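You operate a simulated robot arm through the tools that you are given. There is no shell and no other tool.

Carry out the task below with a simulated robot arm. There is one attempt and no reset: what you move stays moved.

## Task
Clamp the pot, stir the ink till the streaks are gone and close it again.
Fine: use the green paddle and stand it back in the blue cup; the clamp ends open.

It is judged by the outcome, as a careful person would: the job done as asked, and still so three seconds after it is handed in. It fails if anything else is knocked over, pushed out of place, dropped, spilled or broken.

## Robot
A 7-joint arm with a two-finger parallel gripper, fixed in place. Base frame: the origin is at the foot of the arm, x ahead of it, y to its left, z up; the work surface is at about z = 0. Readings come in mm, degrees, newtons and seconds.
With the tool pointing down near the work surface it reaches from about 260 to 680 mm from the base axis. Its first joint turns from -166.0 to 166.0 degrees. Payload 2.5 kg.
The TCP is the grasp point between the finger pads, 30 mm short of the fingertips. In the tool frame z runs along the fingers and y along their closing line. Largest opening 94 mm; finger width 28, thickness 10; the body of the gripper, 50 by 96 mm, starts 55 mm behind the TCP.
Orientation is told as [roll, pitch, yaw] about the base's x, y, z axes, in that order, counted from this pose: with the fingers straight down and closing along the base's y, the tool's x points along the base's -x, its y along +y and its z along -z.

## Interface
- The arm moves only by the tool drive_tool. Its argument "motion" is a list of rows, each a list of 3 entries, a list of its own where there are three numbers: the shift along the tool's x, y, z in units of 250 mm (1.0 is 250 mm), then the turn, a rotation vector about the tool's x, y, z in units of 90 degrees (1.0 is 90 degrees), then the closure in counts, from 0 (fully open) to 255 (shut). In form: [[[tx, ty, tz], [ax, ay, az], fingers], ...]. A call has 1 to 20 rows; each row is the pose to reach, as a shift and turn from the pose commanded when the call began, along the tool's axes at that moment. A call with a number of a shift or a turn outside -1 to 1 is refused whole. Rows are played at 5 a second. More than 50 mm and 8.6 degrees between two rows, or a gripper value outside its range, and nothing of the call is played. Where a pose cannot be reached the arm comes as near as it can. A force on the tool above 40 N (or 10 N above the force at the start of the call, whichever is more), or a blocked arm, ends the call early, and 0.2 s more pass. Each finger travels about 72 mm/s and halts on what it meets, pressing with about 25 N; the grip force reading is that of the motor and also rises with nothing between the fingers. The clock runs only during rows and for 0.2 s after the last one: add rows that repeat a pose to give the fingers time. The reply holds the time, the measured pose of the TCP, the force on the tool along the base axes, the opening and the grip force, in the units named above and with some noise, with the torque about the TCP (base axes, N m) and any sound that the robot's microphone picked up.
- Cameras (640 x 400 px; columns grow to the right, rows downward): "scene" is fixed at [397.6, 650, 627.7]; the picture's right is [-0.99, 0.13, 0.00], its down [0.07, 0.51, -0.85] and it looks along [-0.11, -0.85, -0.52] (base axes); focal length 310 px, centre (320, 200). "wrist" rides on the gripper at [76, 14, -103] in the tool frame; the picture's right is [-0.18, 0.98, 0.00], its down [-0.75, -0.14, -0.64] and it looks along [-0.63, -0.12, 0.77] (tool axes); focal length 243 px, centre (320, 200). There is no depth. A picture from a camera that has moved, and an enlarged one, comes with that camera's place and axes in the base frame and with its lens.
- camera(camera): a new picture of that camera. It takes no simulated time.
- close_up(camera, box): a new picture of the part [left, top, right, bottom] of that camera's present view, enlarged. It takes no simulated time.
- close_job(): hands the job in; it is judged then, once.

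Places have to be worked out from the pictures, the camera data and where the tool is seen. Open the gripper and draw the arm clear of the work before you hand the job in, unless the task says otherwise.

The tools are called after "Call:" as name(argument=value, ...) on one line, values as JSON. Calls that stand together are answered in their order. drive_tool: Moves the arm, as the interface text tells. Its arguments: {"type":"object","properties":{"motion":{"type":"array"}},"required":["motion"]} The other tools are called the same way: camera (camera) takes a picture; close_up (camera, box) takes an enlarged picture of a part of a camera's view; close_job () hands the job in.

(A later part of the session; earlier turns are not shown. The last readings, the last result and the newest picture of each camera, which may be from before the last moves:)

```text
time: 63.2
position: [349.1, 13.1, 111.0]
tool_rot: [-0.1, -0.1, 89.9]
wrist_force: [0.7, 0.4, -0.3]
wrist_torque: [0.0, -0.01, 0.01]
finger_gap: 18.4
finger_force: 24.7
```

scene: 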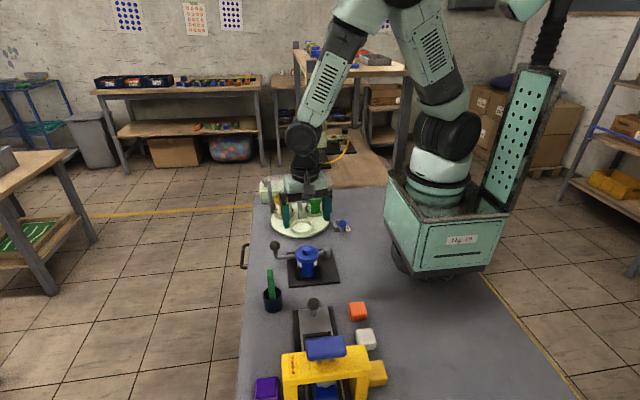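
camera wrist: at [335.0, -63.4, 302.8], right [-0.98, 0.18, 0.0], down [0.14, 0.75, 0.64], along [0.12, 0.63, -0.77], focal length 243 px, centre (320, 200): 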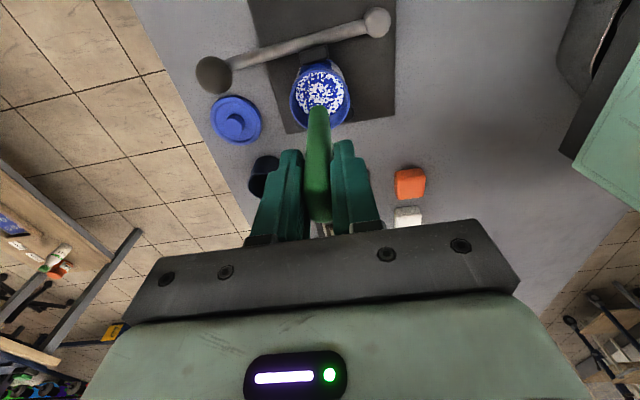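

Call:
drive_tool(motion=[[[0.016, 0, 0], [0, 0, 0], 240], [[0.032, 0, 0], [0, 0, 0], 240], [[0.0226, 0.0226, 0], [0, 0, 0], 240], [[0, 0.032, 0], [0, 0, 0], 240], [[-0.0226, 0.0226, 0], [0, 0, 0], 240], [[-0.032, 0, 0], [0, 0, 0], 240], [[-0.0226, -0.0226, 0], [0, 0, 0], 240], [[0, -0.032, 0], [0, 0, 0], 240], [[0.0226, -0.0226, 0], [0, 0, 0], 240], [[0.032, 0, 0], [0, 0, 0], 240], [[0.0226, 0.0226, 0], [0, 0, 0], 240], [[0, 0.032, 0], [0, 0, 0], 240], [[-0.0226, 0.0226, 0], [0, 0, 0], 240], [[-0.032, 0, 0], [0, 0, 0], 240], [[-0.0226, -0.0226, 0], [0, 0, 0], 240], [[0, -0.032, 0], [0, 0, 0], 240], [[0.0226, -0.0226, 0], [0, 0, 0], 240], [[0.032, 0, 0], [0, 0, 0], 240], [[0.016, 0, 0], [0, 0, 0], 240], [[0, 0, 0], [0, 0, 0], 240]])

Call:
close_up(camera="wrist", box=[290, 95, 350, 155])

Call:
close_up(camera="scene", box=[275, 215, 345, 275])

```text
time: 67.4
position: [349.7, 13.1, 112.6]
tool_rot: [0.0, 0.0, 90.0]
wrist_force: [-0.9, 1.0, -0.3]
wrist_torque: [0.0, 0.0, 0.03]
finger_gap: 18.6
finger_force: 24.8
```

```text
6.67 times, centred on (320, 125) of wrist
camera zoom: at [334.4, -63.4, 213.7], right [-0.98, 0.18, 0.0], down [0.14, 0.75, 0.64], along [0.12, 0.63, -0.77], focal length 1618 px, centre (320, 700)
```

zoom: 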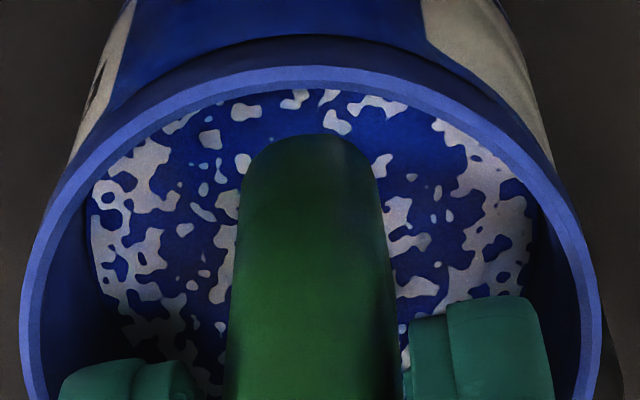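

```text
6.67 times, centred on (310, 245) of scene
camera zoom: at [397.6, 650.0, 627.7], right [-0.99, 0.13, 0.0], down [0.07, 0.51, -0.85], along [-0.11, -0.85, -0.52], focal length 2064 px, centre (387, -100)
```

zoom: 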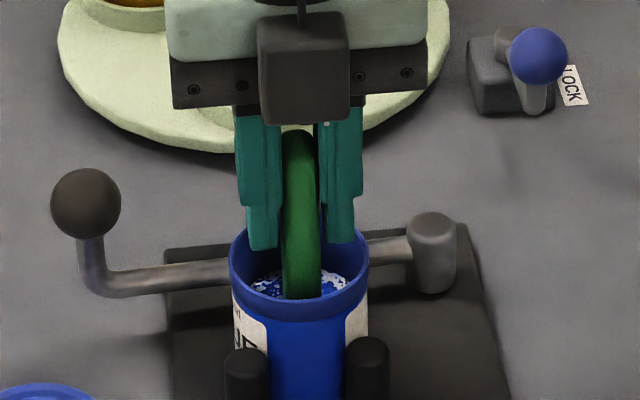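

Call:
close_up(camera="scene", box=[298, 242, 332, 268])

Call:
drive_tool(motion=[[[0.016, 0, 0], [0, 0, 0], 240], [[0.032, 0, 0], [0, 0, 0], 240], [[0.0226, 0.0226, 0], [0, 0, 0], 240], [[0, 0.032, 0], [0, 0, 0], 240], [[-0.0226, 0.0226, 0], [0, 0, 0], 240], [[-0.032, 0, 0], [0, 0, 0], 240], [[-0.0226, -0.0226, 0], [0, 0, 0], 240], [[0, -0.032, 0], [0, 0, 0], 240], [[0.0226, -0.0226, 0], [0, 0, 0], 240], [[0.032, 0, 0], [0, 0, 0], 240], [[0.0226, 0.0226, 0], [0, 0, 0], 240], [[0, 0.032, 0], [0, 0, 0], 240], [[-0.0226, 0.0226, 0], [0, 0, 0], 240], [[-0.032, 0, 0], [0, 0, 0], 240], [[-0.0226, -0.0226, 0], [0, 0, 0], 240], [[0, -0.032, 0], [0, 0, 0], 240], [[0.0226, -0.0226, 0], [0, 0, 0], 240], [[0.032, 0, 0], [0, 0, 0], 240], [[0.016, 0, 0], [0, 0, 0], 240], [[0, 0, 0], [0, 0, 0], 240]])

Call:
close_up(camera="scene", box=[298, 242, 332, 268])

Call:
close_up(camera="wrist", box=[290, 95, 350, 155])

```text
15.38 times, centred on (315, 255) of scene
camera zoom: at [397.6, 650.0, 627.7], right [-0.99, 0.13, 0.0], down [0.07, 0.51, -0.85], along [-0.11, -0.85, -0.52], focal length 4764 px, centre (397, -646)
```

zoom: 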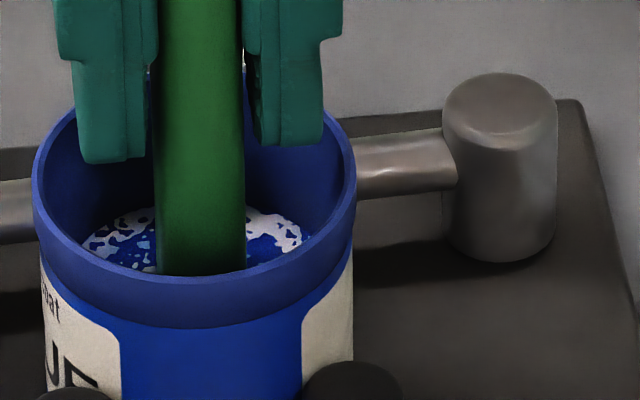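

```text
time: 71.6
position: [348.8, 13.0, 113.0]
tool_rot: [0.0, 0.0, 90.0]
wrist_force: [-0.7, 0.3, 0.1]
wrist_torque: [-0.01, -0.02, 0.0]
finger_gap: 18.7
finger_force: 24.9
```

```text
15.38 times, centred on (315, 255) of scene
camera zoom: at [397.6, 650.0, 627.7], right [-0.99, 0.13, 0.0], down [0.07, 0.51, -0.85], along [-0.11, -0.85, -0.52], focal length 4764 px, centre (397, -646)
```

zoom: 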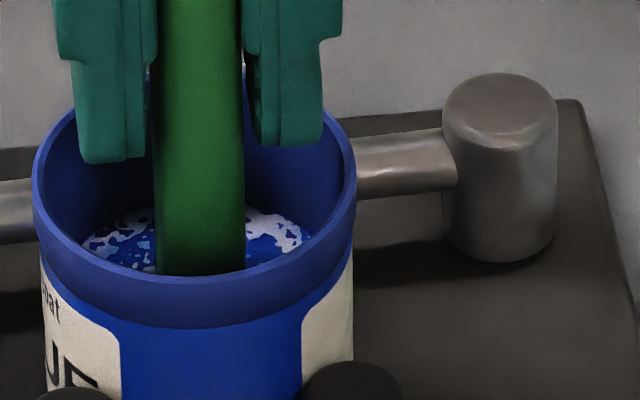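

```text
6.67 times, centred on (320, 125) of wrist
camera zoom: at [334.5, -62.9, 214.1], right [-0.98, 0.18, 0.0], down [0.14, 0.75, 0.64], along [0.12, 0.63, -0.77], focal length 1618 px, centre (320, 700)
```

zoom: 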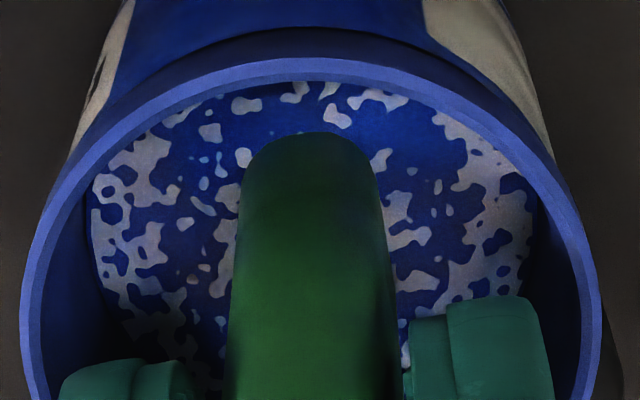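

The white streaks are turning bluish, so the stirring works. I'll keep going with the same gentle circles.

Call:
drive_tool(motion=[[[0.016, 0, 0], [0, 0, 0], 240], [[0.032, 0, 0], [0, 0, 0], 240], [[0.0226, 0.0226, 0], [0, 0, 0], 240], [[0, 0.032, 0], [0, 0, 0], 240], [[-0.0226, 0.0226, 0], [0, 0, 0], 240], [[-0.032, 0, 0], [0, 0, 0], 240], [[-0.0226, -0.0226, 0], [0, 0, 0], 240], [[0, -0.032, 0], [0, 0, 0], 240], [[0.0226, -0.0226, 0], [0, 0, 0], 240], [[0.032, 0, 0], [0, 0, 0], 240], [[0.0226, 0.0226, 0], [0, 0, 0], 240], [[0, 0.032, 0], [0, 0, 0], 240], [[-0.0226, 0.0226, 0], [0, 0, 0], 240], [[-0.032, 0, 0], [0, 0, 0], 240], [[-0.0226, -0.0226, 0], [0, 0, 0], 240], [[0, -0.032, 0], [0, 0, 0], 240], [[0.0226, -0.0226, 0], [0, 0, 0], 240], [[0.032, 0, 0], [0, 0, 0], 240], [[0.0226, 0.0226, 0], [0, 0, 0], 240], [[0, 0.032, 0], [0, 0, 0], 240]])

Call:
close_up(camera="wrist", box=[290, 95, 350, 155])

```text
time: 75.8
position: [341.2, 13.6, 112.9]
tool_rot: [0.1, -0.1, 90.0]
wrist_force: [-0.1, 0.0, 0.0]
wrist_torque: [0.01, 0.0, 0.01]
finger_gap: 18.5
finger_force: 25.1
```

```text
6.67 times, centred on (320, 125) of wrist
camera zoom: at [326.7, -63.1, 214.1], right [-0.98, 0.18, 0.0], down [0.14, 0.75, 0.64], along [0.12, 0.63, -0.77], focal length 1618 px, centre (320, 700)
```

zoom: 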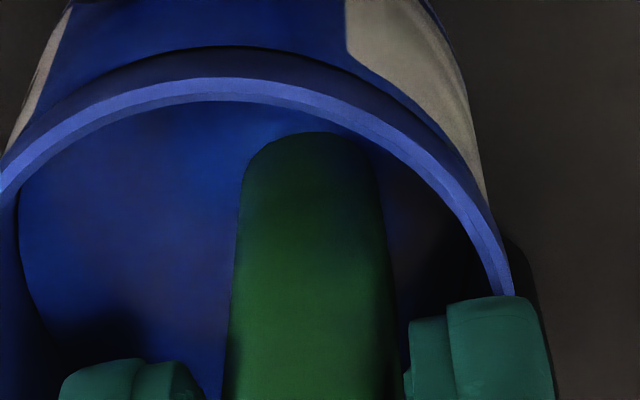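

The ink is now uniform blue with no streaks. I'll return to the pot's center, raise the paddle slowly, and pause above the ink to let it drip and to confirm.

Call:
drive_tool(motion=[[[0, -0.016, 0], [0, 0, 0], 240], [[0, -0.032, 0], [0, 0, 0], 240], [[0, -0.032, -0.03], [0, 0, 0], 240], [[0, -0.032, -0.06], [0, 0, 0], 240], [[0, -0.032, -0.09], [0, 0, 0], 240], [[0, -0.032, -0.12], [0, 0, 0], 240], [[0, -0.032, -0.15], [0, 0, 0], 240], [[0, -0.032, -0.16], [0, 0, 0], 240], [[0, -0.032, -0.16], [0, 0, 0], 240], [[0, -0.032, -0.16], [0, 0, 0], 240], [[0, -0.032, -0.16], [0, 0, 0], 240], [[0, -0.032, -0.2], [0, 0, 0], 240], [[0, -0.032, -0.25], [0, 0, 0], 240], [[0, -0.032, -0.3], [0, 0, 0], 240], [[0, -0.032, -0.35], [0, 0, 0], 240], [[0, -0.032, -0.38], [0, 0, 0], 240], [[0, -0.032, -0.38], [0, 0, 0], 240]])

Call:
close_up(camera="scene", box=[265, 190, 345, 280])

Call:
close_up(camera="wrist", box=[240, 30, 400, 190])

```text
time: 79.4
position: [349.5, 12.4, 208.3]
tool_rot: [0.0, 0.0, 90.0]
wrist_force: [0.0, 0.3, 0.2]
wrist_torque: [-0.01, -0.02, 0.03]
finger_gap: 18.3
finger_force: 24.9
```

```text
4.44 times, centred on (305, 235) of scene
camera zoom: at [397.6, 650.0, 627.7], right [-0.99, 0.13, 0.0], down [0.07, 0.51, -0.85], along [-0.11, -0.85, -0.52], focal length 1376 px, centre (387, 44)
```

zoom: 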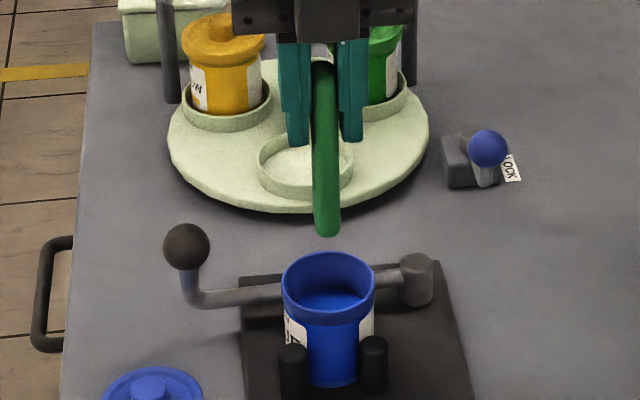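

```text
2.50 times, centred on (320, 110) of wrist
camera zoom: at [334.8, -63.3, 309.2], right [-0.98, 0.18, 0.0], down [0.14, 0.75, 0.64], along [0.12, 0.63, -0.77], focal length 606 px, centre (320, 425)
```

zoom: 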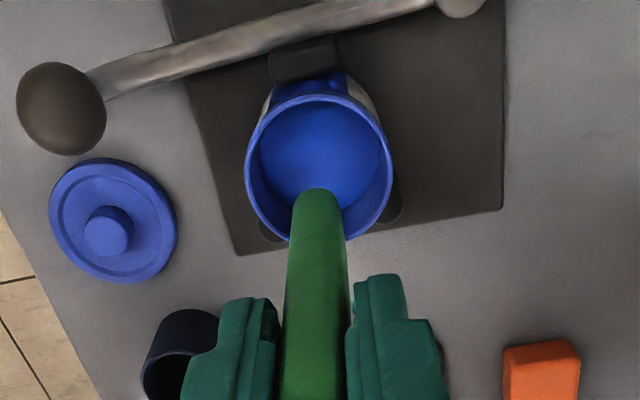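

The ink is streak-free. I'll carry the paddle back to exactly where it was lifted above the cup.

Call:
drive_tool(motion=[[[-0.03, -0.028, 0], [0, 0, 0], 240], [[-0.08, -0.074, 0], [0, 0, 0], 240], [[-0.14, -0.129, 0], [0, 0, 0], 240], [[-0.2, -0.184, 0], [0, 0, 0], 240], [[-0.26, -0.239, 0], [0, 0, 0], 240], [[-0.32, -0.294, 0], [0, 0, 0], 240], [[-0.37, -0.34, 0], [0, 0, 0], 240], [[-0.4074, -0.3736, 0], [0, 0, 0], 240], [[-0.4074, -0.3736, 0], [0, 0, 0], 240]])

Call:
close_up(camera="scene", box=[230, 215, 330, 315])

Call:
close_up(camera="wrist", box=[240, 30, 400, 190])

```text
time: 81.4
position: [442.6, 114.5, 207.8]
tool_rot: [0.0, 0.0, 90.1]
wrist_force: [-0.2, 0.5, -0.5]
wrist_torque: [0.03, 0.02, -0.03]
finger_gap: 18.1
finger_force: 25.2
```

```text
4.00 times, centred on (280, 265) of scene
camera zoom: at [397.6, 650.0, 627.7], right [-0.99, 0.13, 0.0], down [0.07, 0.51, -0.85], along [-0.11, -0.85, -0.52], focal length 1239 px, centre (480, -60)
```

zoom: 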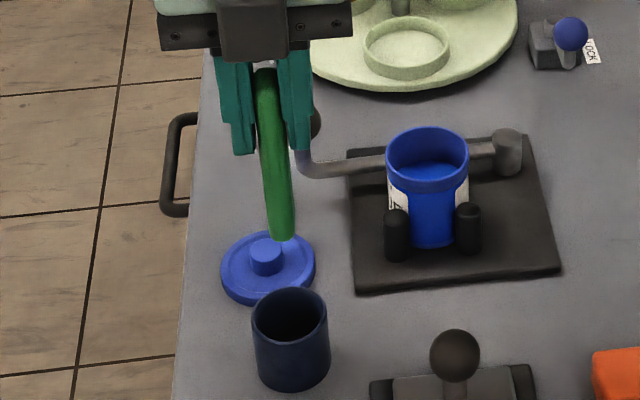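

```text
2.50 times, centred on (320, 110) of wrist
camera zoom: at [428.1, 38.7, 308.6], right [-0.98, 0.18, 0.0], down [0.14, 0.75, 0.64], along [0.12, 0.63, -0.77], focal length 606 px, centre (320, 425)
```

zoom: 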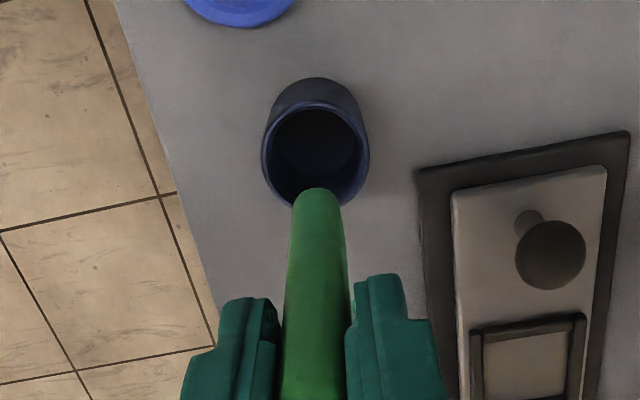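

The paddle is back above the cup. I'll lower until its end is just above the rim, then verify before inserting.

Call:
drive_tool(motion=[[[0, 0, 0.06], [0, 0, 0], 240], [[0, 0, 0.12], [0, 0, 0], 240], [[0, 0, 0.18], [0, 0, 0], 240], [[0, 0, 0.23], [0, 0, 0], 240], [[0, 0, 0.25], [0, 0, 0], 240], [[0, 0, 0.25], [0, 0, 0], 240]])

Call:
close_up(camera="scene", box=[240, 235, 320, 315])

Call:
close_up(camera="wrist", box=[270, 60, 370, 160])

```text
time: 82.8
position: [443.3, 113.8, 145.8]
tool_rot: [-0.1, 0.0, 90.1]
wrist_force: [-0.4, 0.2, -0.7]
wrist_torque: [-0.01, 0.0, 0.04]
finger_gap: 18.5
finger_force: 24.5
```

```text
5.00 times, centred on (280, 275) of scene
camera zoom: at [397.6, 650.0, 627.7], right [-0.99, 0.13, 0.0], down [0.07, 0.51, -0.85], along [-0.11, -0.85, -0.52], focal length 1548 px, centre (520, -175)
```

zoom: 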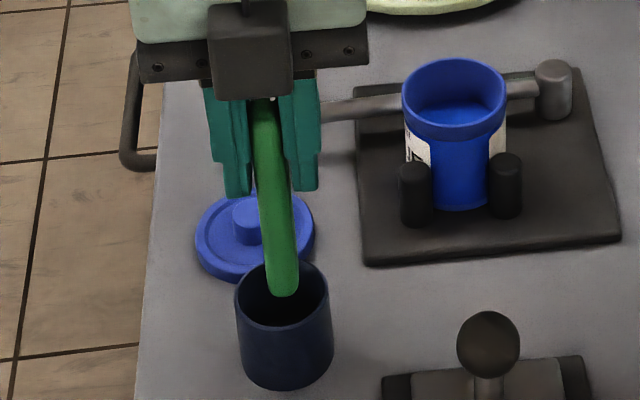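

```text
4.00 times, centred on (320, 110) of wrist
camera zoom: at [428.1, 38.6, 246.6], right [-0.98, 0.18, 0.0], down [0.14, 0.75, 0.64], along [0.12, 0.63, -0.77], focal length 970 px, centre (320, 560)
```

zoom: 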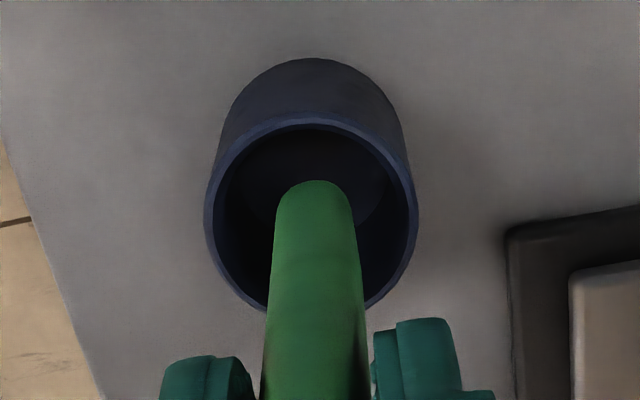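

The end is centered over the opening, so I'll lower it to the original depth, slowing near the bottom.

Call:
drive_tool(motion=[[[0, 0, 0.03], [0, 0, 0], 240], [[0, 0, 0.06], [0, 0, 0], 240], [[0, 0, 0.09], [0, 0, 0], 240], [[0, 0, 0.12], [0, 0, 0], 240], [[0, 0, 0.15], [0, 0, 0], 240], [[0, 0, 0.165], [0, 0, 0], 240], [[0, 0, 0.175], [0, 0, 0], 240], [[0, 0, 0.183], [0, 0, 0], 240], [[0, 0, 0.183], [0, 0, 0], 240]])

Call:
close_up(camera="scene", box=[240, 235, 320, 315])

Call:
close_up(camera="wrist", box=[240, 60, 400, 220])

```text
time: 84.8
position: [442.9, 114.8, 97.8]
tool_rot: [0.0, 0.0, 90.0]
wrist_force: [0.3, -1.1, 0.3]
wrist_torque: [0.02, -0.01, 0.02]
finger_gap: 18.7
finger_force: 25.2
```

```text
5.00 times, centred on (280, 275) of scene
camera zoom: at [397.6, 650.0, 627.7], right [-0.99, 0.13, 0.0], down [0.07, 0.51, -0.85], along [-0.11, -0.85, -0.52], focal length 1548 px, centre (520, -175)
```

zoom: 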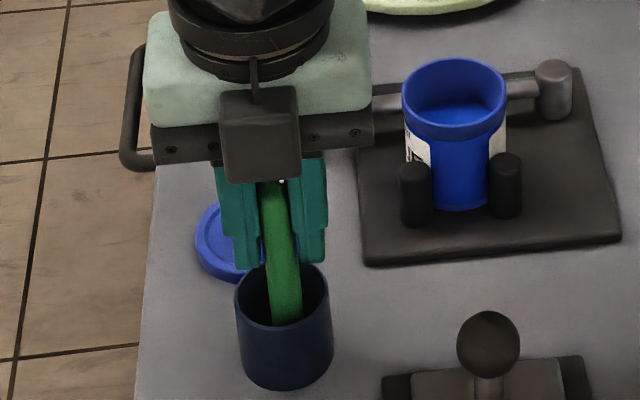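

```text
2.50 times, centred on (320, 140) of wrist
camera zoom: at [428.1, 38.5, 200.6], right [-0.98, 0.18, 0.0], down [0.14, 0.75, 0.64], along [0.12, 0.63, -0.77], focal length 606 px, centre (320, 350)
```

zoom: 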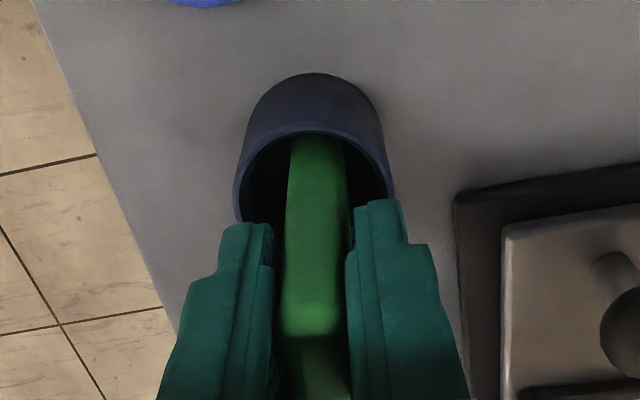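

Call:
drive_tool(motion=[[[0, 0, 0.002], [0, 0, 0], 240], [[0, 0, 0.004], [0, 0, 0], 240], [[0, 0, 0.004], [0, 0, 0], 240]])

```text
time: 85.6
position: [443.1, 114.8, 99.3]
tool_rot: [-0.2, -0.1, 89.9]
wrist_force: [-0.6, -1.6, 17.0]
wrist_torque: [-0.13, 0.1, 0.0]
finger_gap: 18.5
finger_force: 24.6
```

A 17 N upward force means the paddle is on the cup floor. I'll ease off by the overpress, open slowly, and lift straight up.

Call:
drive_tool(motion=[[[0, 0, -0.003], [0, 0, 0], 240], [[0, 0, -0.003], [0, 0, 0], 215], [[0, 0, -0.003], [0, 0, 0], 200], [[0, 0, -0.003], [0, 0, 0], 185], [[0, 0, -0.003], [0, 0, 0], 160], [[0, 0, -0.003], [0, 0, 0], 130], [[0, 0, -0.003], [0, 0, 0], 100], [[0, 0, -0.003], [0, 0, 0], 100], [[0, 0, -0.08], [0, 0, 0], 100], [[0, 0, -0.18], [0, 0, 0], 100], [[0, 0, -0.3], [0, 0, 0], 100], [[0, 0, -0.4], [0, 0, 0], 100], [[0, 0, -0.4], [0, 0, 0], 100]])

Call:
close_up(camera="scene", box=[230, 215, 330, 315])

Call:
camera(camera="wrist")

```text
time: 88.4
position: [442.8, 113.0, 197.0]
tool_rot: [0.0, 0.0, 90.0]
wrist_force: [-0.3, 0.5, -0.1]
wrist_torque: [-0.02, -0.01, 0.01]
finger_gap: 57.0
finger_force: 0.1
```

```text
4.00 times, centred on (280, 265) of scene
camera zoom: at [397.6, 650.0, 627.7], right [-0.99, 0.13, 0.0], down [0.07, 0.51, -0.85], along [-0.11, -0.85, -0.52], focal length 1239 px, centre (480, -60)
```

zoom: 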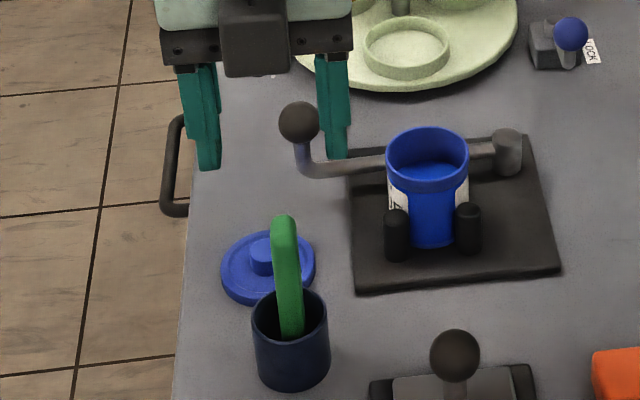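

```text
taken
camera wrist: at [428.2, 38.0, 299.1], right [-0.98, 0.18, 0.0], down [0.14, 0.75, 0.64], along [0.12, 0.63, -0.77], focal length 243 px, centre (320, 200)
```

wrist: 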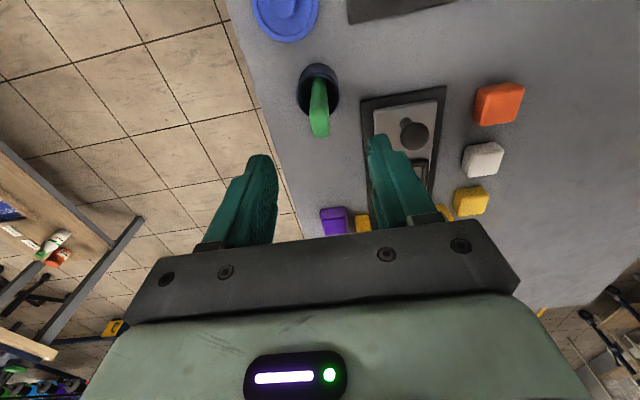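

The paddle stands in the cup again as before. Next I'll return to the lid at the same yaw and place I released it, with the gap at about 45 mm, and look before descending.

Call:
drive_tool(motion=[[[0.04, -0.0094, 0], [0, 0, 0.08], 110], [[0.08, -0.0188, 0], [0, 0, 0.16], 120], [[0.12, -0.0283, 0], [0, 0, 0.24], 133], [[0.16, -0.0377, 0], [0, 0, 0.32], 133], [[0.2, -0.0471, 0], [0, 0, 0.4], 133], [[0.24, -0.0566, 0], [0, 0, 0.48], 133], [[0.28, -0.066, 0], [0, 0, 0.565], 133], [[0.3172, -0.0754, 0], [0, 0, 0.647], 133], [[0.3172, -0.0754, 0.1], [0, 0, 0.647], 133], [[0.3172, -0.0754, 0.22], [0, 0, 0.647], 133], [[0.3172, -0.0754, 0.35], [0, 0, 0.647], 133], [[0.3172, -0.0754, 0.35], [0, 0, 0.647], 133]])

Call:
camera(camera="wrist")

Call:
close_up(camera="scene", box=[230, 215, 330, 315])

Call:
close_up(camera="wrist", box=[240, 60, 400, 220])

```text
time: 91.0
position: [462.2, 33.8, 108.9]
tool_rot: [0.0, 0.1, 31.7]
wrist_force: [-0.1, -0.3, 0.6]
wrist_torque: [-0.02, -0.02, -0.01]
finger_gap: 44.5
finger_force: 0.2
```

```text
taken
camera wrist: at [388.6, 7.0, 211.2], right [-0.36, 0.93, 0.0], down [0.71, 0.28, 0.64], along [0.6, 0.23, -0.77], focal length 243 px, centre (320, 200)
```

wrist: 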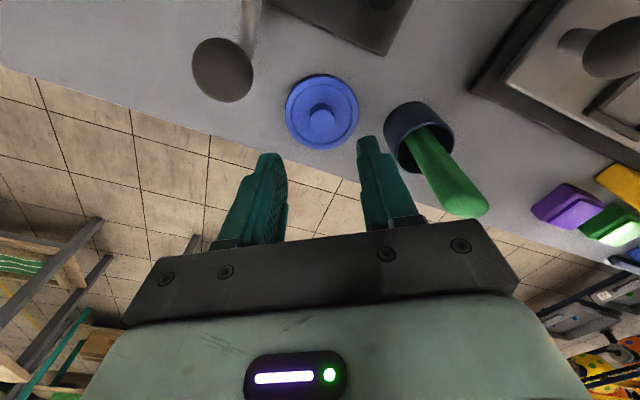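

```text
4.00 times, centred on (280, 265) of scene
camera zoom: at [397.6, 650.0, 627.7], right [-0.99, 0.13, 0.0], down [0.07, 0.51, -0.85], along [-0.11, -0.85, -0.52], focal length 1239 px, centre (480, -60)
```

zoom: 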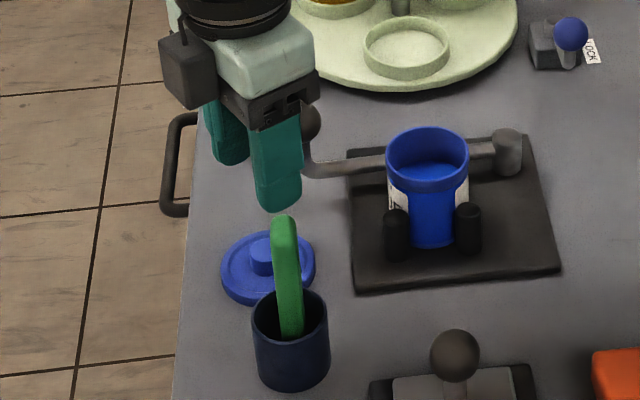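

```text
2.50 times, centred on (320, 140) of wrist
camera zoom: at [388.6, 7.0, 211.2], right [-0.36, 0.93, 0.0], down [0.71, 0.28, 0.64], along [0.6, 0.23, -0.77], focal length 606 px, centre (320, 350)
```

zoom: 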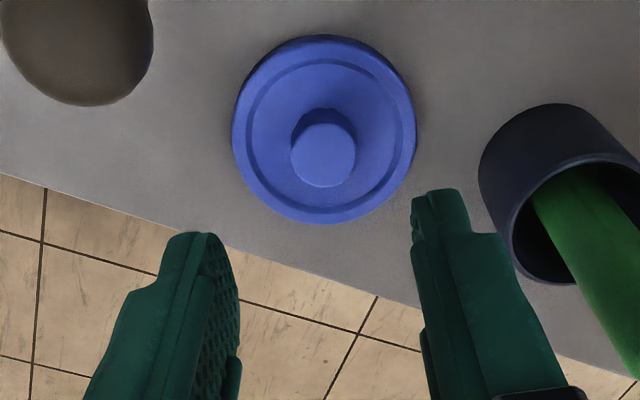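

The knob is within about 1 mm of the finger midline, so I'll descend to the same height I released it at and close on the knob.

Call:
drive_tool(motion=[[[0, 0, 0.1], [0, 0, 0], 133], [[0, 0, 0.2], [0, 0, 0], 133], [[0, 0, 0.25], [0, 0, 0], 133], [[0, 0, 0.275], [0, 0, 0], 133], [[0, 0, 0.275], [0, 0, 0], 133], [[0, 0, 0.275], [0, 0, 0], 165], [[0, 0, 0.275], [0, 0, 0], 195], [[0, 0, 0.275], [0, 0, 0], 225], [[0, 0, 0.275], [0, 0, 0], 240], [[0, 0, 0.275], [0, 0, 0], 240]])

Call:
close_up(camera="wrist", box=[240, 60, 400, 220])

Call:
close_up(camera="scene", box=[240, 230, 320, 315])

```text
time: 93.2
position: [461.5, 35.2, 41.8]
tool_rot: [0.0, 0.0, 31.8]
wrist_force: [-0.8, -0.6, -0.6]
wrist_torque: [-0.02, 0.0, 0.01]
finger_gap: 16.1
finger_force: 24.9
```

```text
2.50 times, centred on (320, 140) of wrist
camera zoom: at [388.9, 7.5, 143.3], right [-0.36, 0.93, 0.0], down [0.71, 0.28, 0.64], along [0.6, 0.23, -0.77], focal length 606 px, centre (320, 350)
```

zoom: 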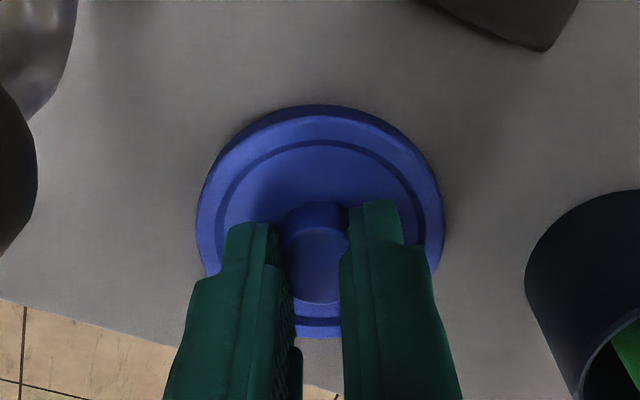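

```text
4.71 times, centred on (280, 272) of scene
camera zoom: at [397.6, 650.0, 627.7], right [-0.99, 0.13, 0.0], down [0.07, 0.51, -0.85], along [-0.11, -0.85, -0.52], focal length 1457 px, centre (508, -141)
```

zoom: 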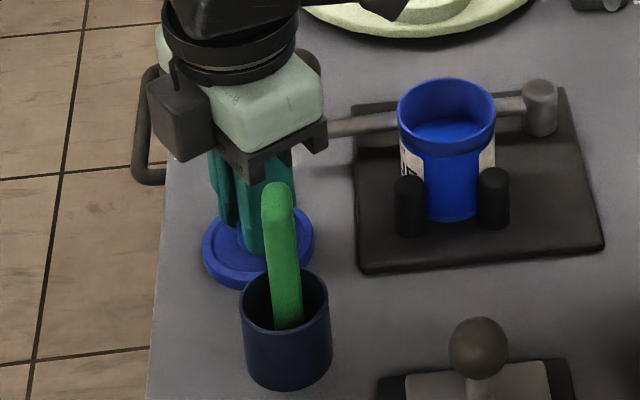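

The knob is gripped. I'll lift to the carry height and retrace the path back over the pot.

Call:
drive_tool(motion=[[[0, 0, -0.03], [0, 0, 0], 240], [[0, 0, -0.09], [0, 0, 0], 240], [[0, 0, -0.17], [0, 0, 0], 240], [[0, 0, -0.26], [0, 0, 0], 240], [[0, 0, -0.35], [0, 0, 0], 240], [[0, 0, -0.41], [0, 0, 0], 240], [[0, 0, -0.435], [0, 0, 0], 240], [[0.04, 0.015, -0.435], [0, 0, 0], 240], [[0.1, 0.038, -0.435], [0, 0, 0], 240], [[0.17, 0.064, -0.435], [0, 0, 0], 240], [[0.24, 0.09, -0.435], [0, 0, 0], 240], [[0.31, 0.116, -0.435], [0, 0, 0], 240], [[0.37, 0.139, -0.435], [0, 0, 0], 240], [[0.41, 0.154, -0.435], [0, 0, 0], 240], [[0.4285, 0.161, -0.435], [0, 0, 0], 240], [[0.4285, 0.161, -0.435], [0, 0, 0], 240]])

Call:
camera(camera="wrist")

Call:
close_up(camera="scene", box=[255, 200, 355, 290])

Call:
close_up(camera="wrist", box=[240, 40, 400, 200])

```text
time: 96.6
position: [347.2, 13.6, 150.1]
tool_rot: [0.0, 0.0, 31.8]
wrist_force: [-0.2, -0.5, 0.1]
wrist_torque: [0.0, 0.01, -0.03]
finger_gap: 16.3
finger_force: 25.4
```

```text
taken
camera wrist: at [276.6, -14.9, 252.1], right [-0.36, 0.93, 0.0], down [0.71, 0.28, 0.64], along [0.6, 0.23, -0.77], focal length 243 px, centre (320, 200)
```

wrist: 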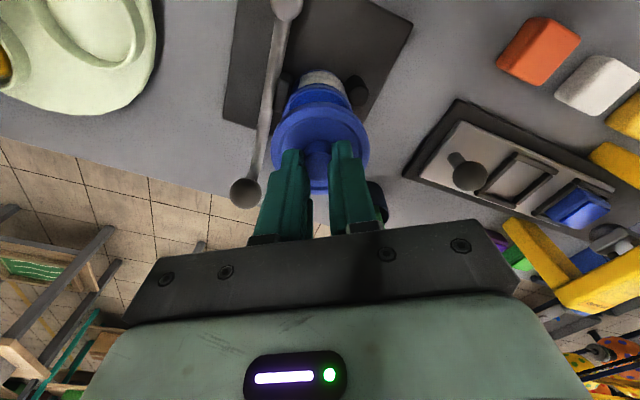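

```text
4.44 times, centred on (305, 245) of scene
camera zoom: at [397.6, 650.0, 627.7], right [-0.99, 0.13, 0.0], down [0.07, 0.51, -0.85], along [-0.11, -0.85, -0.52], focal length 1376 px, centre (387, 0)
```

zoom: 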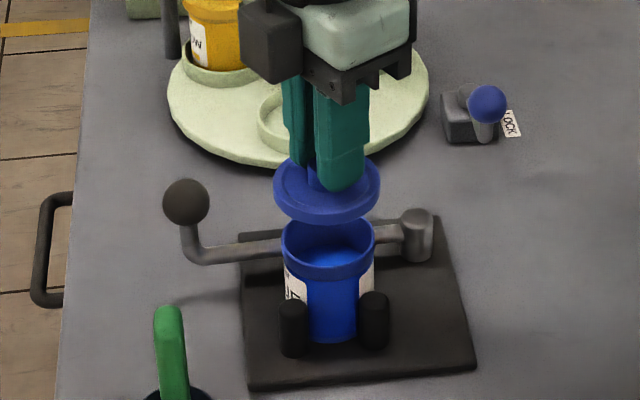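

```text
2.50 times, centred on (320, 120) of wrist
camera zoom: at [276.6, -14.9, 252.1], right [-0.36, 0.93, 0.0], down [0.71, 0.28, 0.64], along [0.6, 0.23, -0.77], focal length 606 px, centre (320, 400)
```

zoom: 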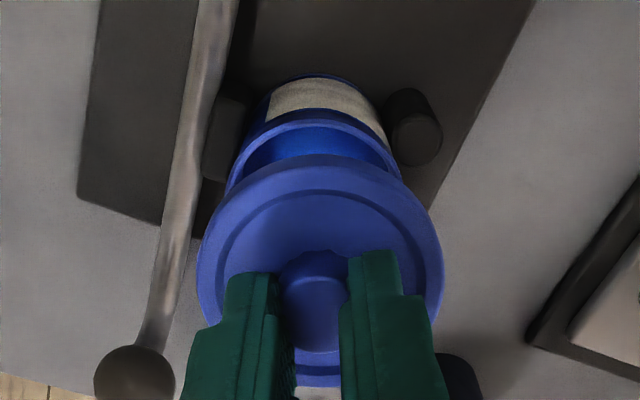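

The lid is above the pot. I'll lower it to about 15 mm over the seat and check alignment.

Call:
drive_tool(motion=[[[0, 0, 0.03], [0, 0, 0], 240], [[0, 0, 0.06], [0, 0, 0], 240], [[0, 0, 0.09], [0, 0, 0], 240], [[0, 0, 0.11], [0, 0, 0], 240], [[0, 0, 0.11], [0, 0, 0], 240]])

Call:
close_up(camera="scene", box=[275, 215, 345, 275])

Call:
close_up(camera="wrist", box=[240, 40, 400, 200])

```text
time: 97.8
position: [349.3, 14.5, 122.8]
tool_rot: [0.0, -0.1, 31.8]
wrist_force: [-0.2, -0.1, 0.2]
wrist_torque: [-0.01, 0.01, 0.01]
finger_gap: 18.5
finger_force: 25.1
```

```text
6.67 times, centred on (310, 245) of scene
camera zoom: at [397.6, 650.0, 627.7], right [-0.99, 0.13, 0.0], down [0.07, 0.51, -0.85], along [-0.11, -0.85, -0.52], focal length 2064 px, centre (387, -100)
```

zoom: 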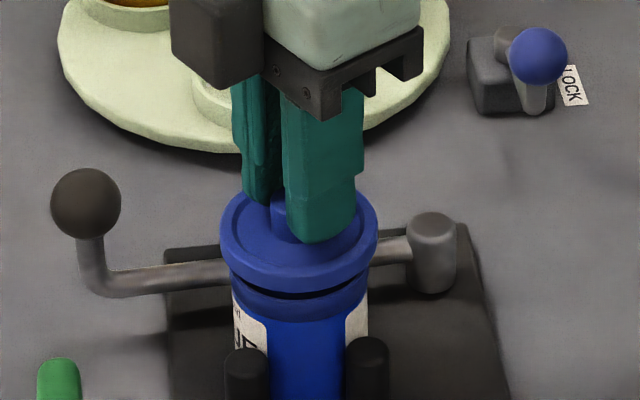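

```text
2.50 times, centred on (320, 120) of wrist
camera zoom: at [276.5, -14.9, 224.7], right [-0.36, 0.93, 0.0], down [0.71, 0.28, 0.64], along [0.6, 0.23, -0.77], focal length 606 px, centre (320, 400)
```

zoom: 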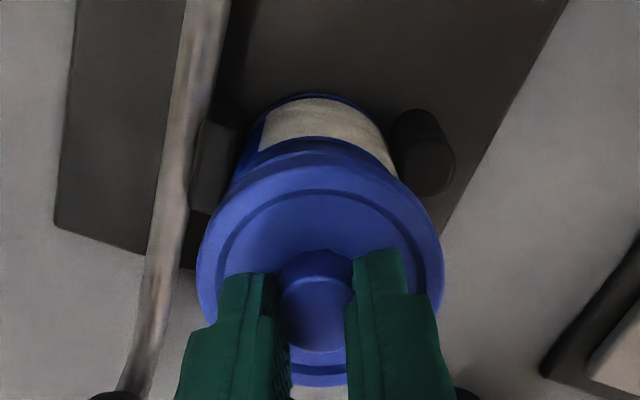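

Alignment looks good. I'll lower the rest slowly, expecting the snap at the seat.

Call:
drive_tool(motion=[[[0, 0, 0.015], [0, 0, 0], 240], [[0, 0, 0.03], [0, 0, 0], 240], [[0, 0, 0.042], [0, 0, 0], 240], [[0, 0, 0.052], [0, 0, 0], 240], [[0, 0, 0.06], [0, 0, 0], 240], [[0, 0, 0.066], [0, 0, 0], 240], [[0, 0, 0.07], [0, 0, 0], 240], [[0, 0, 0.07], [0, 0, 0], 240]])

Call:
close_up(camera="scene", box=[275, 215, 345, 275])

Call:
close_up(camera="wrist", box=[240, 40, 400, 200])

```text
time: 99.6
position: [350.9, 12.7, 105.4]
tool_rot: [-0.2, -0.1, 31.7]
wrist_force: [-0.7, -7.0, 26.2]
wrist_torque: [-0.24, 0.01, -0.02]
finger_gap: 19.2
finger_force: 24.6
```

```text
6.67 times, centred on (310, 245) of scene
camera zoom: at [397.6, 650.0, 627.7], right [-0.99, 0.13, 0.0], down [0.07, 0.51, -0.85], along [-0.11, -0.85, -0.52], focal length 2064 px, centre (387, -100)
```

zoom: 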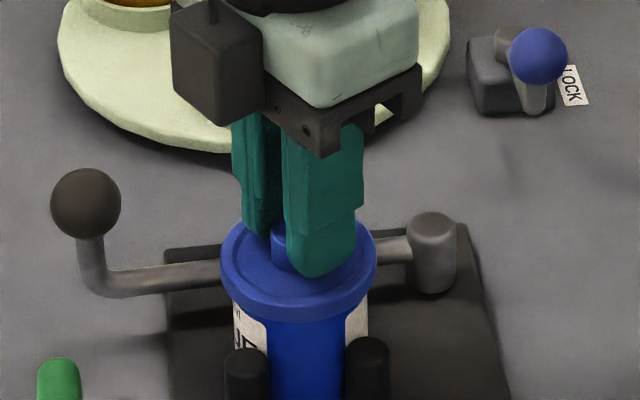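

```text
2.50 times, centred on (320, 120) of wrist
camera zoom: at [276.8, -15.0, 207.7], right [-0.36, 0.93, 0.0], down [0.71, 0.28, 0.64], along [0.6, 0.23, -0.77], focal length 606 px, centre (320, 400)
```

zoom: 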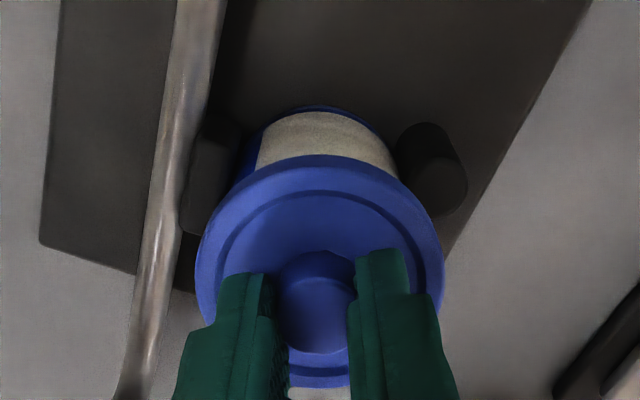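

The lid reads 26 N against the seat and looks seated. I'll ease off a millimetre and release, listening for the snap as happened before.

Call:
drive_tool(motion=[[[0, 0, -0.004], [0, 0, 0], 225], [[0, 0, -0.004], [0, 0, 0], 195], [[0, 0, -0.004], [0, 0, 0], 165], [[0, 0, -0.004], [0, 0, 0], 133], [[0, 0, -0.004], [0, 0, 0], 133], [[0, 0, -0.05], [0, 0, 0], 100], [[0, 0, -0.1], [0, 0, 0], 60], [[0, 0, -0.1], [0, 0, 0], 60]])

Call:
close_up(camera="scene", box=[275, 215, 345, 275])

Call:
close_up(camera="wrist", box=[240, 40, 400, 200])

```text
time: 101.4
position: [349.2, 14.0, 130.4]
tool_rot: [0.0, 0.0, 31.7]
wrist_force: [-0.9, -0.6, 0.0]
wrist_torque: [0.0, 0.0, -0.03]
finger_gap: 71.9
finger_force: 0.0
heard: snap
```

```text
6.67 times, centred on (310, 245) of scene
camera zoom: at [397.6, 650.0, 627.7], right [-0.99, 0.13, 0.0], down [0.07, 0.51, -0.85], along [-0.11, -0.85, -0.52], focal length 2064 px, centre (387, -100)
```

zoom: 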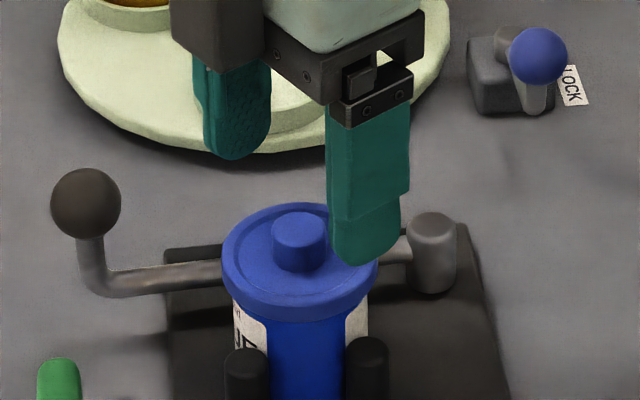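

```text
2.50 times, centred on (320, 120) of wrist
camera zoom: at [276.3, -14.7, 231.9], right [-0.36, 0.93, 0.0], down [0.72, 0.28, 0.64], along [0.6, 0.23, -0.77], focal length 606 px, centre (320, 400)
```

zoom: 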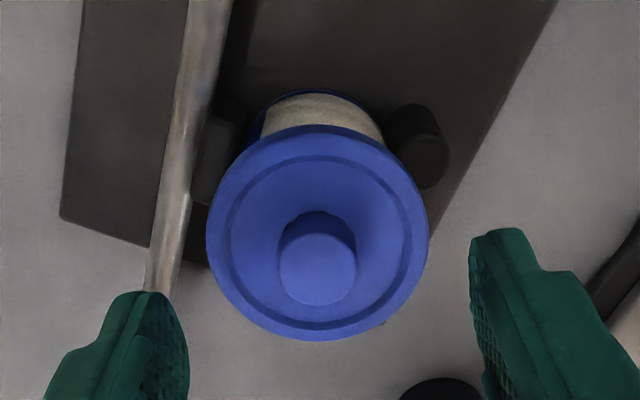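

The snap confirms the lid is latched and it sits level at its original height. Now for the clamp: I'll rise and move above the lever ball with the fingers closing along y.

Call:
drive_tool(motion=[[[0, 0, -0.14], [0, 0, 0], 70], [[0, 0, -0.28], [0, 0, 0], 80], [[-0.032, -0.053, -0.28], [0, 0, 0.06], 92], [[-0.064, -0.106, -0.28], [0, 0, 0.12], 92], [[-0.096, -0.159, -0.28], [0, 0, 0.18], 92], [[-0.128, -0.212, -0.28], [0, 0, 0.24], 92], [[-0.16, -0.265, -0.28], [0, 0, 0.3], 92], [[-0.191, -0.317, -0.28], [0, 0, 0.353], 92], [[-0.191, -0.317, -0.1], [0, 0, 0.353], 92], [[-0.191, -0.317, -0.08], [0, 0, 0.353], 92], [[-0.191, -0.317, -0.08], [0, 0, 0.353], 92]])

Call:
camera(camera="wrist")

Call:
close_up(camera="scene", box=[230, 190, 350, 290])

```text
time: 103.8
position: [432.0, -29.4, 149.9]
tool_rot: [-0.1, 0.0, 0.0]
wrist_force: [-0.1, 1.0, -0.1]
wrist_torque: [-0.02, 0.0, -0.02]
finger_gap: 59.9
finger_force: 0.0
```

```text
taken
camera wrist: at [355.3, -14.6, 251.9], right [0.18, 0.98, 0.0], down [0.75, -0.14, 0.64], along [0.63, -0.12, -0.77], focal length 243 px, centre (320, 200)
```

wrist: 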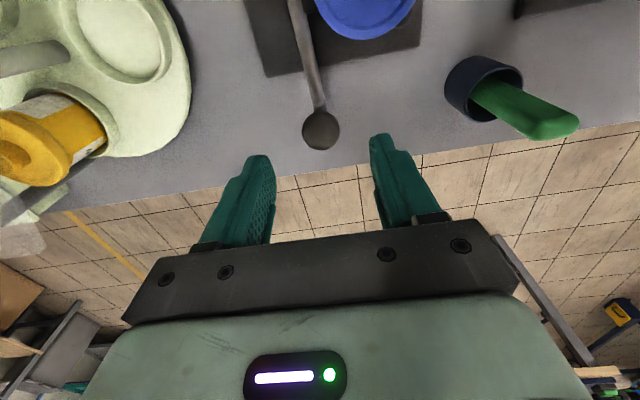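

```text
4.00 times, centred on (290, 240) of scene
camera zoom: at [397.6, 650.0, 627.7], right [-0.99, 0.13, 0.0], down [0.07, 0.51, -0.85], along [-0.11, -0.85, -0.52], focal length 1239 px, centre (440, 40)
```

zoom: 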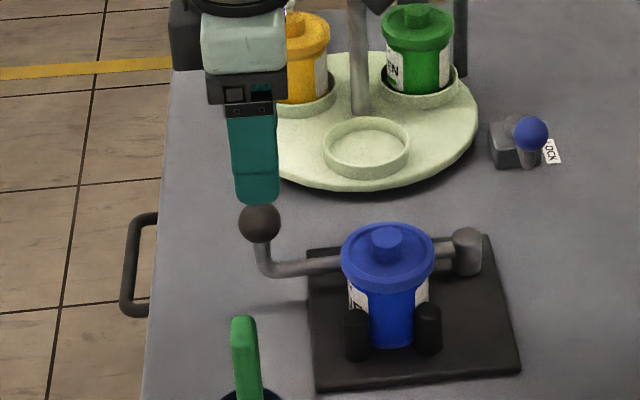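

The ball is at (432, -28), directly below. I'll descend so it sits between the fingers and grip it firmly, since releasing the toggle needs a solid pull.

Call:
drive_tool(motion=[[[0, 0, 0.1], [0, 0, 0], 92], [[0, 0, 0.2], [0, 0, 0], 92], [[0, 0, 0.25], [0, 0, 0], 92], [[0, 0, 0.25], [0, 0, 0], 130], [[0, 0, 0.25], [0, 0, 0], 165], [[0, 0, 0.25], [0, 0, 0], 200], [[0, 0, 0.25], [0, 0, 0], 220], [[0, 0, 0.25], [0, 0, 0], 220]])

Call:
close_up(camera="wrist", box=[220, 60, 420, 240])

Call:
close_up(camera="scene", box=[230, 190, 350, 290])

```text
time: 105.6
position: [430.7, -29.4, 87.3]
tool_rot: [0.0, 0.0, 0.1]
wrist_force: [3.6, 2.8, -6.0]
wrist_torque: [0.04, -0.07, -0.12]
finger_gap: 29.1
finger_force: 44.8
```

```text
2.22 times, centred on (320, 150) of wrist
camera zoom: at [355.3, -15.0, 189.6], right [0.18, 0.98, 0.0], down [0.75, -0.14, 0.64], along [0.63, -0.12, -0.77], focal length 539 px, centre (320, 311)
```

zoom: 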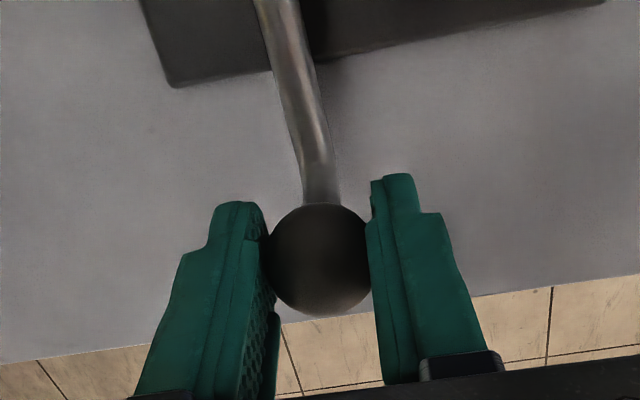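

```text
4.00 times, centred on (290, 240) of scene
camera zoom: at [397.6, 650.0, 627.7], right [-0.99, 0.13, 0.0], down [0.07, 0.51, -0.85], along [-0.11, -0.85, -0.52], focal length 1239 px, centre (440, 40)
```

zoom: 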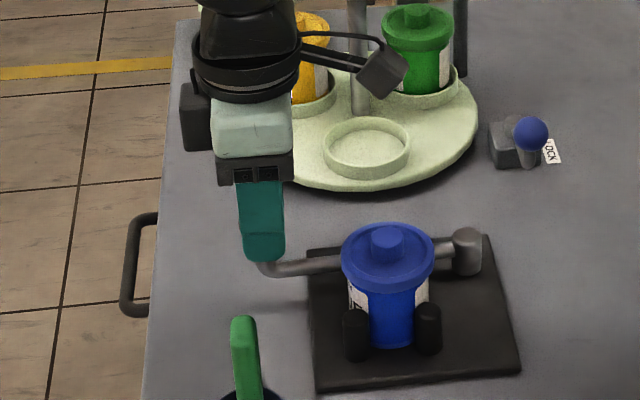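

The ball is gripped (29 mm). I'll swing it back toward open, beginning with about 10°, and check that the pot stays put.

Call:
drive_tool(motion=[[[0.0003, -0.0263, 0], [0, 0, 0.028], 220], [[0.0012, -0.0526, 0], [0, 0, 0.0556], 220], [[0.0035, -0.079, 0], [0, 0, 0.083], 220], [[0.0068, -0.105, 0], [0, 0, 0.111], 220], [[0.0068, -0.105, 0], [0, 0, 0.111], 220]])

Call:
close_up(camera="scene", box=[230, 190, 350, 290])

```text
time: 106.8
position: [430.8, -55.1, 88.0]
tool_rot: [0.0, -0.1, -10.0]
wrist_force: [14.4, -0.2, -13.9]
wrist_torque: [0.05, 0.24, 0.04]
finger_gap: 29.3
finger_force: 44.9
```

```text
4.00 times, centred on (290, 240) of scene
camera zoom: at [397.6, 650.0, 627.7], right [-0.99, 0.13, 0.0], down [0.07, 0.51, -0.85], along [-0.11, -0.85, -0.52], focal length 1239 px, centre (440, 40)
```

zoom: 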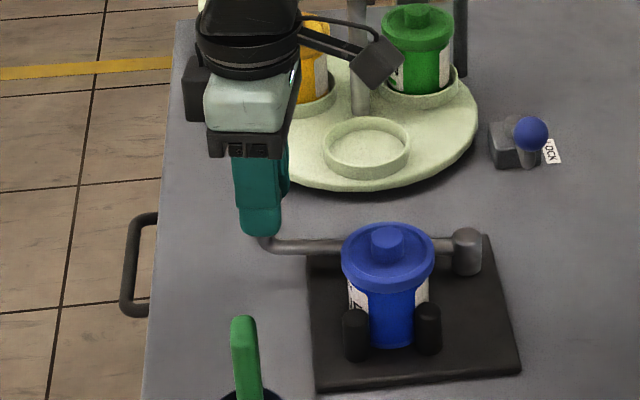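

The lever opens and the pot stays put, but the rigid grip builds some radial load. I'll loosen to a cage around the ball and continue the swing to the original open angle.

Call:
drive_tool(motion=[[[0, 0, 0], [0, 0, 0], 190], [[0, 0, 0], [0, 0, 0], 160], [[0.0006, -0.0263, 0], [0, 0, 0.028], 160], [[0.0023, -0.0526, 0], [0, 0, 0.0556], 160], [[0.0052, -0.079, 0], [0, 0, 0.083], 160], [[0.0092, -0.105, 0], [0, 0, 0.111], 160], [[0.0143, -0.1307, 0], [0, 0, 0.139], 160], [[0.0206, -0.1563, 0], [0, 0, 0.1667], 160], [[0.0206, -0.1563, 0], [0, 0, 0.1667], 160]])

Call:
camera(camera="wrist")

Call:
close_up(camera="scene", box=[230, 190, 350, 290])

```text
time: 108.8
position: [418.0, -94.1, 88.4]
tool_rot: [0.0, 0.0, -25.1]
wrist_force: [-0.2, -1.4, 0.0]
wrist_torque: [-0.04, 0.03, -0.02]
finger_gap: 35.6
finger_force: 1.2
```

```text
taken
camera wrist: at [354.9, -48.1, 189.8], right [0.58, 0.81, 0.0], down [0.62, -0.45, 0.64], along [0.52, -0.37, -0.77], focal length 243 px, centre (320, 200)
```

wrist: 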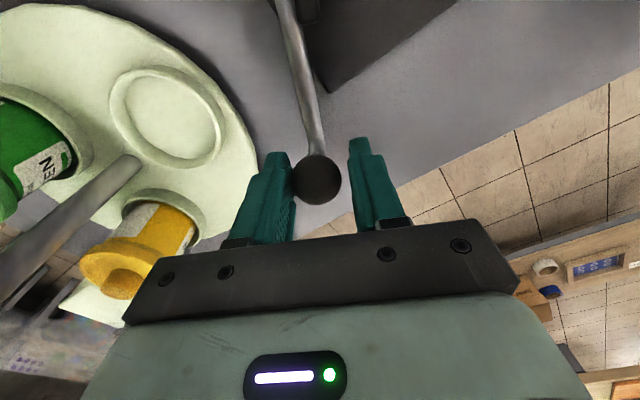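

```text
4.00 times, centred on (290, 240) of scene
camera zoom: at [397.6, 650.0, 627.7], right [-0.99, 0.13, 0.0], down [0.07, 0.51, -0.85], along [-0.11, -0.85, -0.52], focal length 1239 px, centre (440, 40)
```

zoom: 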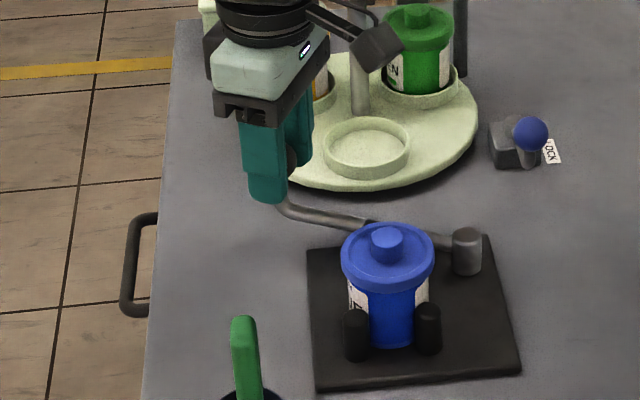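

The ball now leads toward open, so the toggle has flipped over. I'll finish the swing to about -31°.

Call:
drive_tool(motion=[[[0.0006, -0.0263, 0], [0, 0, 0.028], 160], [[0.0023, -0.0526, 0], [0, 0, 0.0556], 160], [[0.0033, -0.0631, 0], [0, 0, 0.0667], 160], [[0.0033, -0.0631, 0], [0, 0, 0.0667], 160]])

Call:
camera(camera="wrist")

Call:
close_up(camera="scene", box=[230, 190, 350, 290])

```text
time: 109.8
position: [410.3, -107.0, 87.5]
tool_rot: [0.0, 0.0, -31.1]
wrist_force: [-0.3, -0.5, -0.8]
wrist_torque: [-0.03, 0.03, 0.0]
finger_gap: 35.1
finger_force: 0.0
```

```text
taken
camera wrist: at [352.3, -55.4, 190.0], right [0.66, 0.75, 0.0], down [0.57, -0.51, 0.64], along [0.48, -0.43, -0.77], focal length 243 px, centre (320, 200)
```

wrist: 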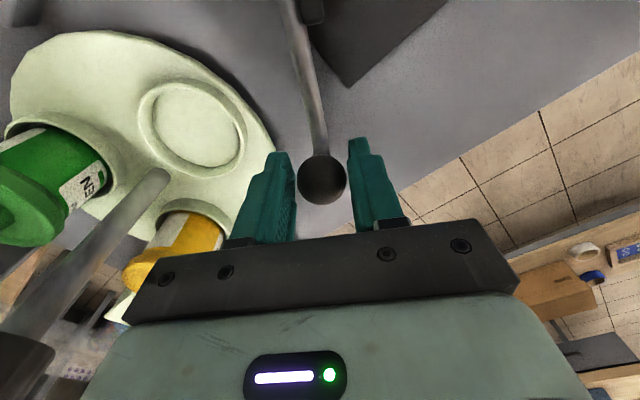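

```text
4.00 times, centred on (290, 240) of scene
camera zoom: at [397.6, 650.0, 627.7], right [-0.99, 0.13, 0.0], down [0.07, 0.51, -0.85], along [-0.11, -0.85, -0.52], focal length 1239 px, centre (440, 40)
```

zoom: 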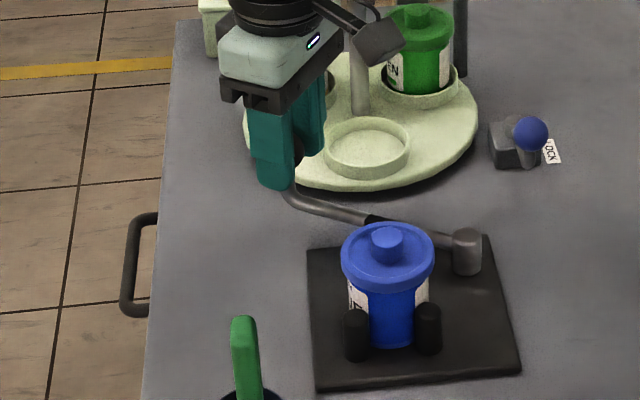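

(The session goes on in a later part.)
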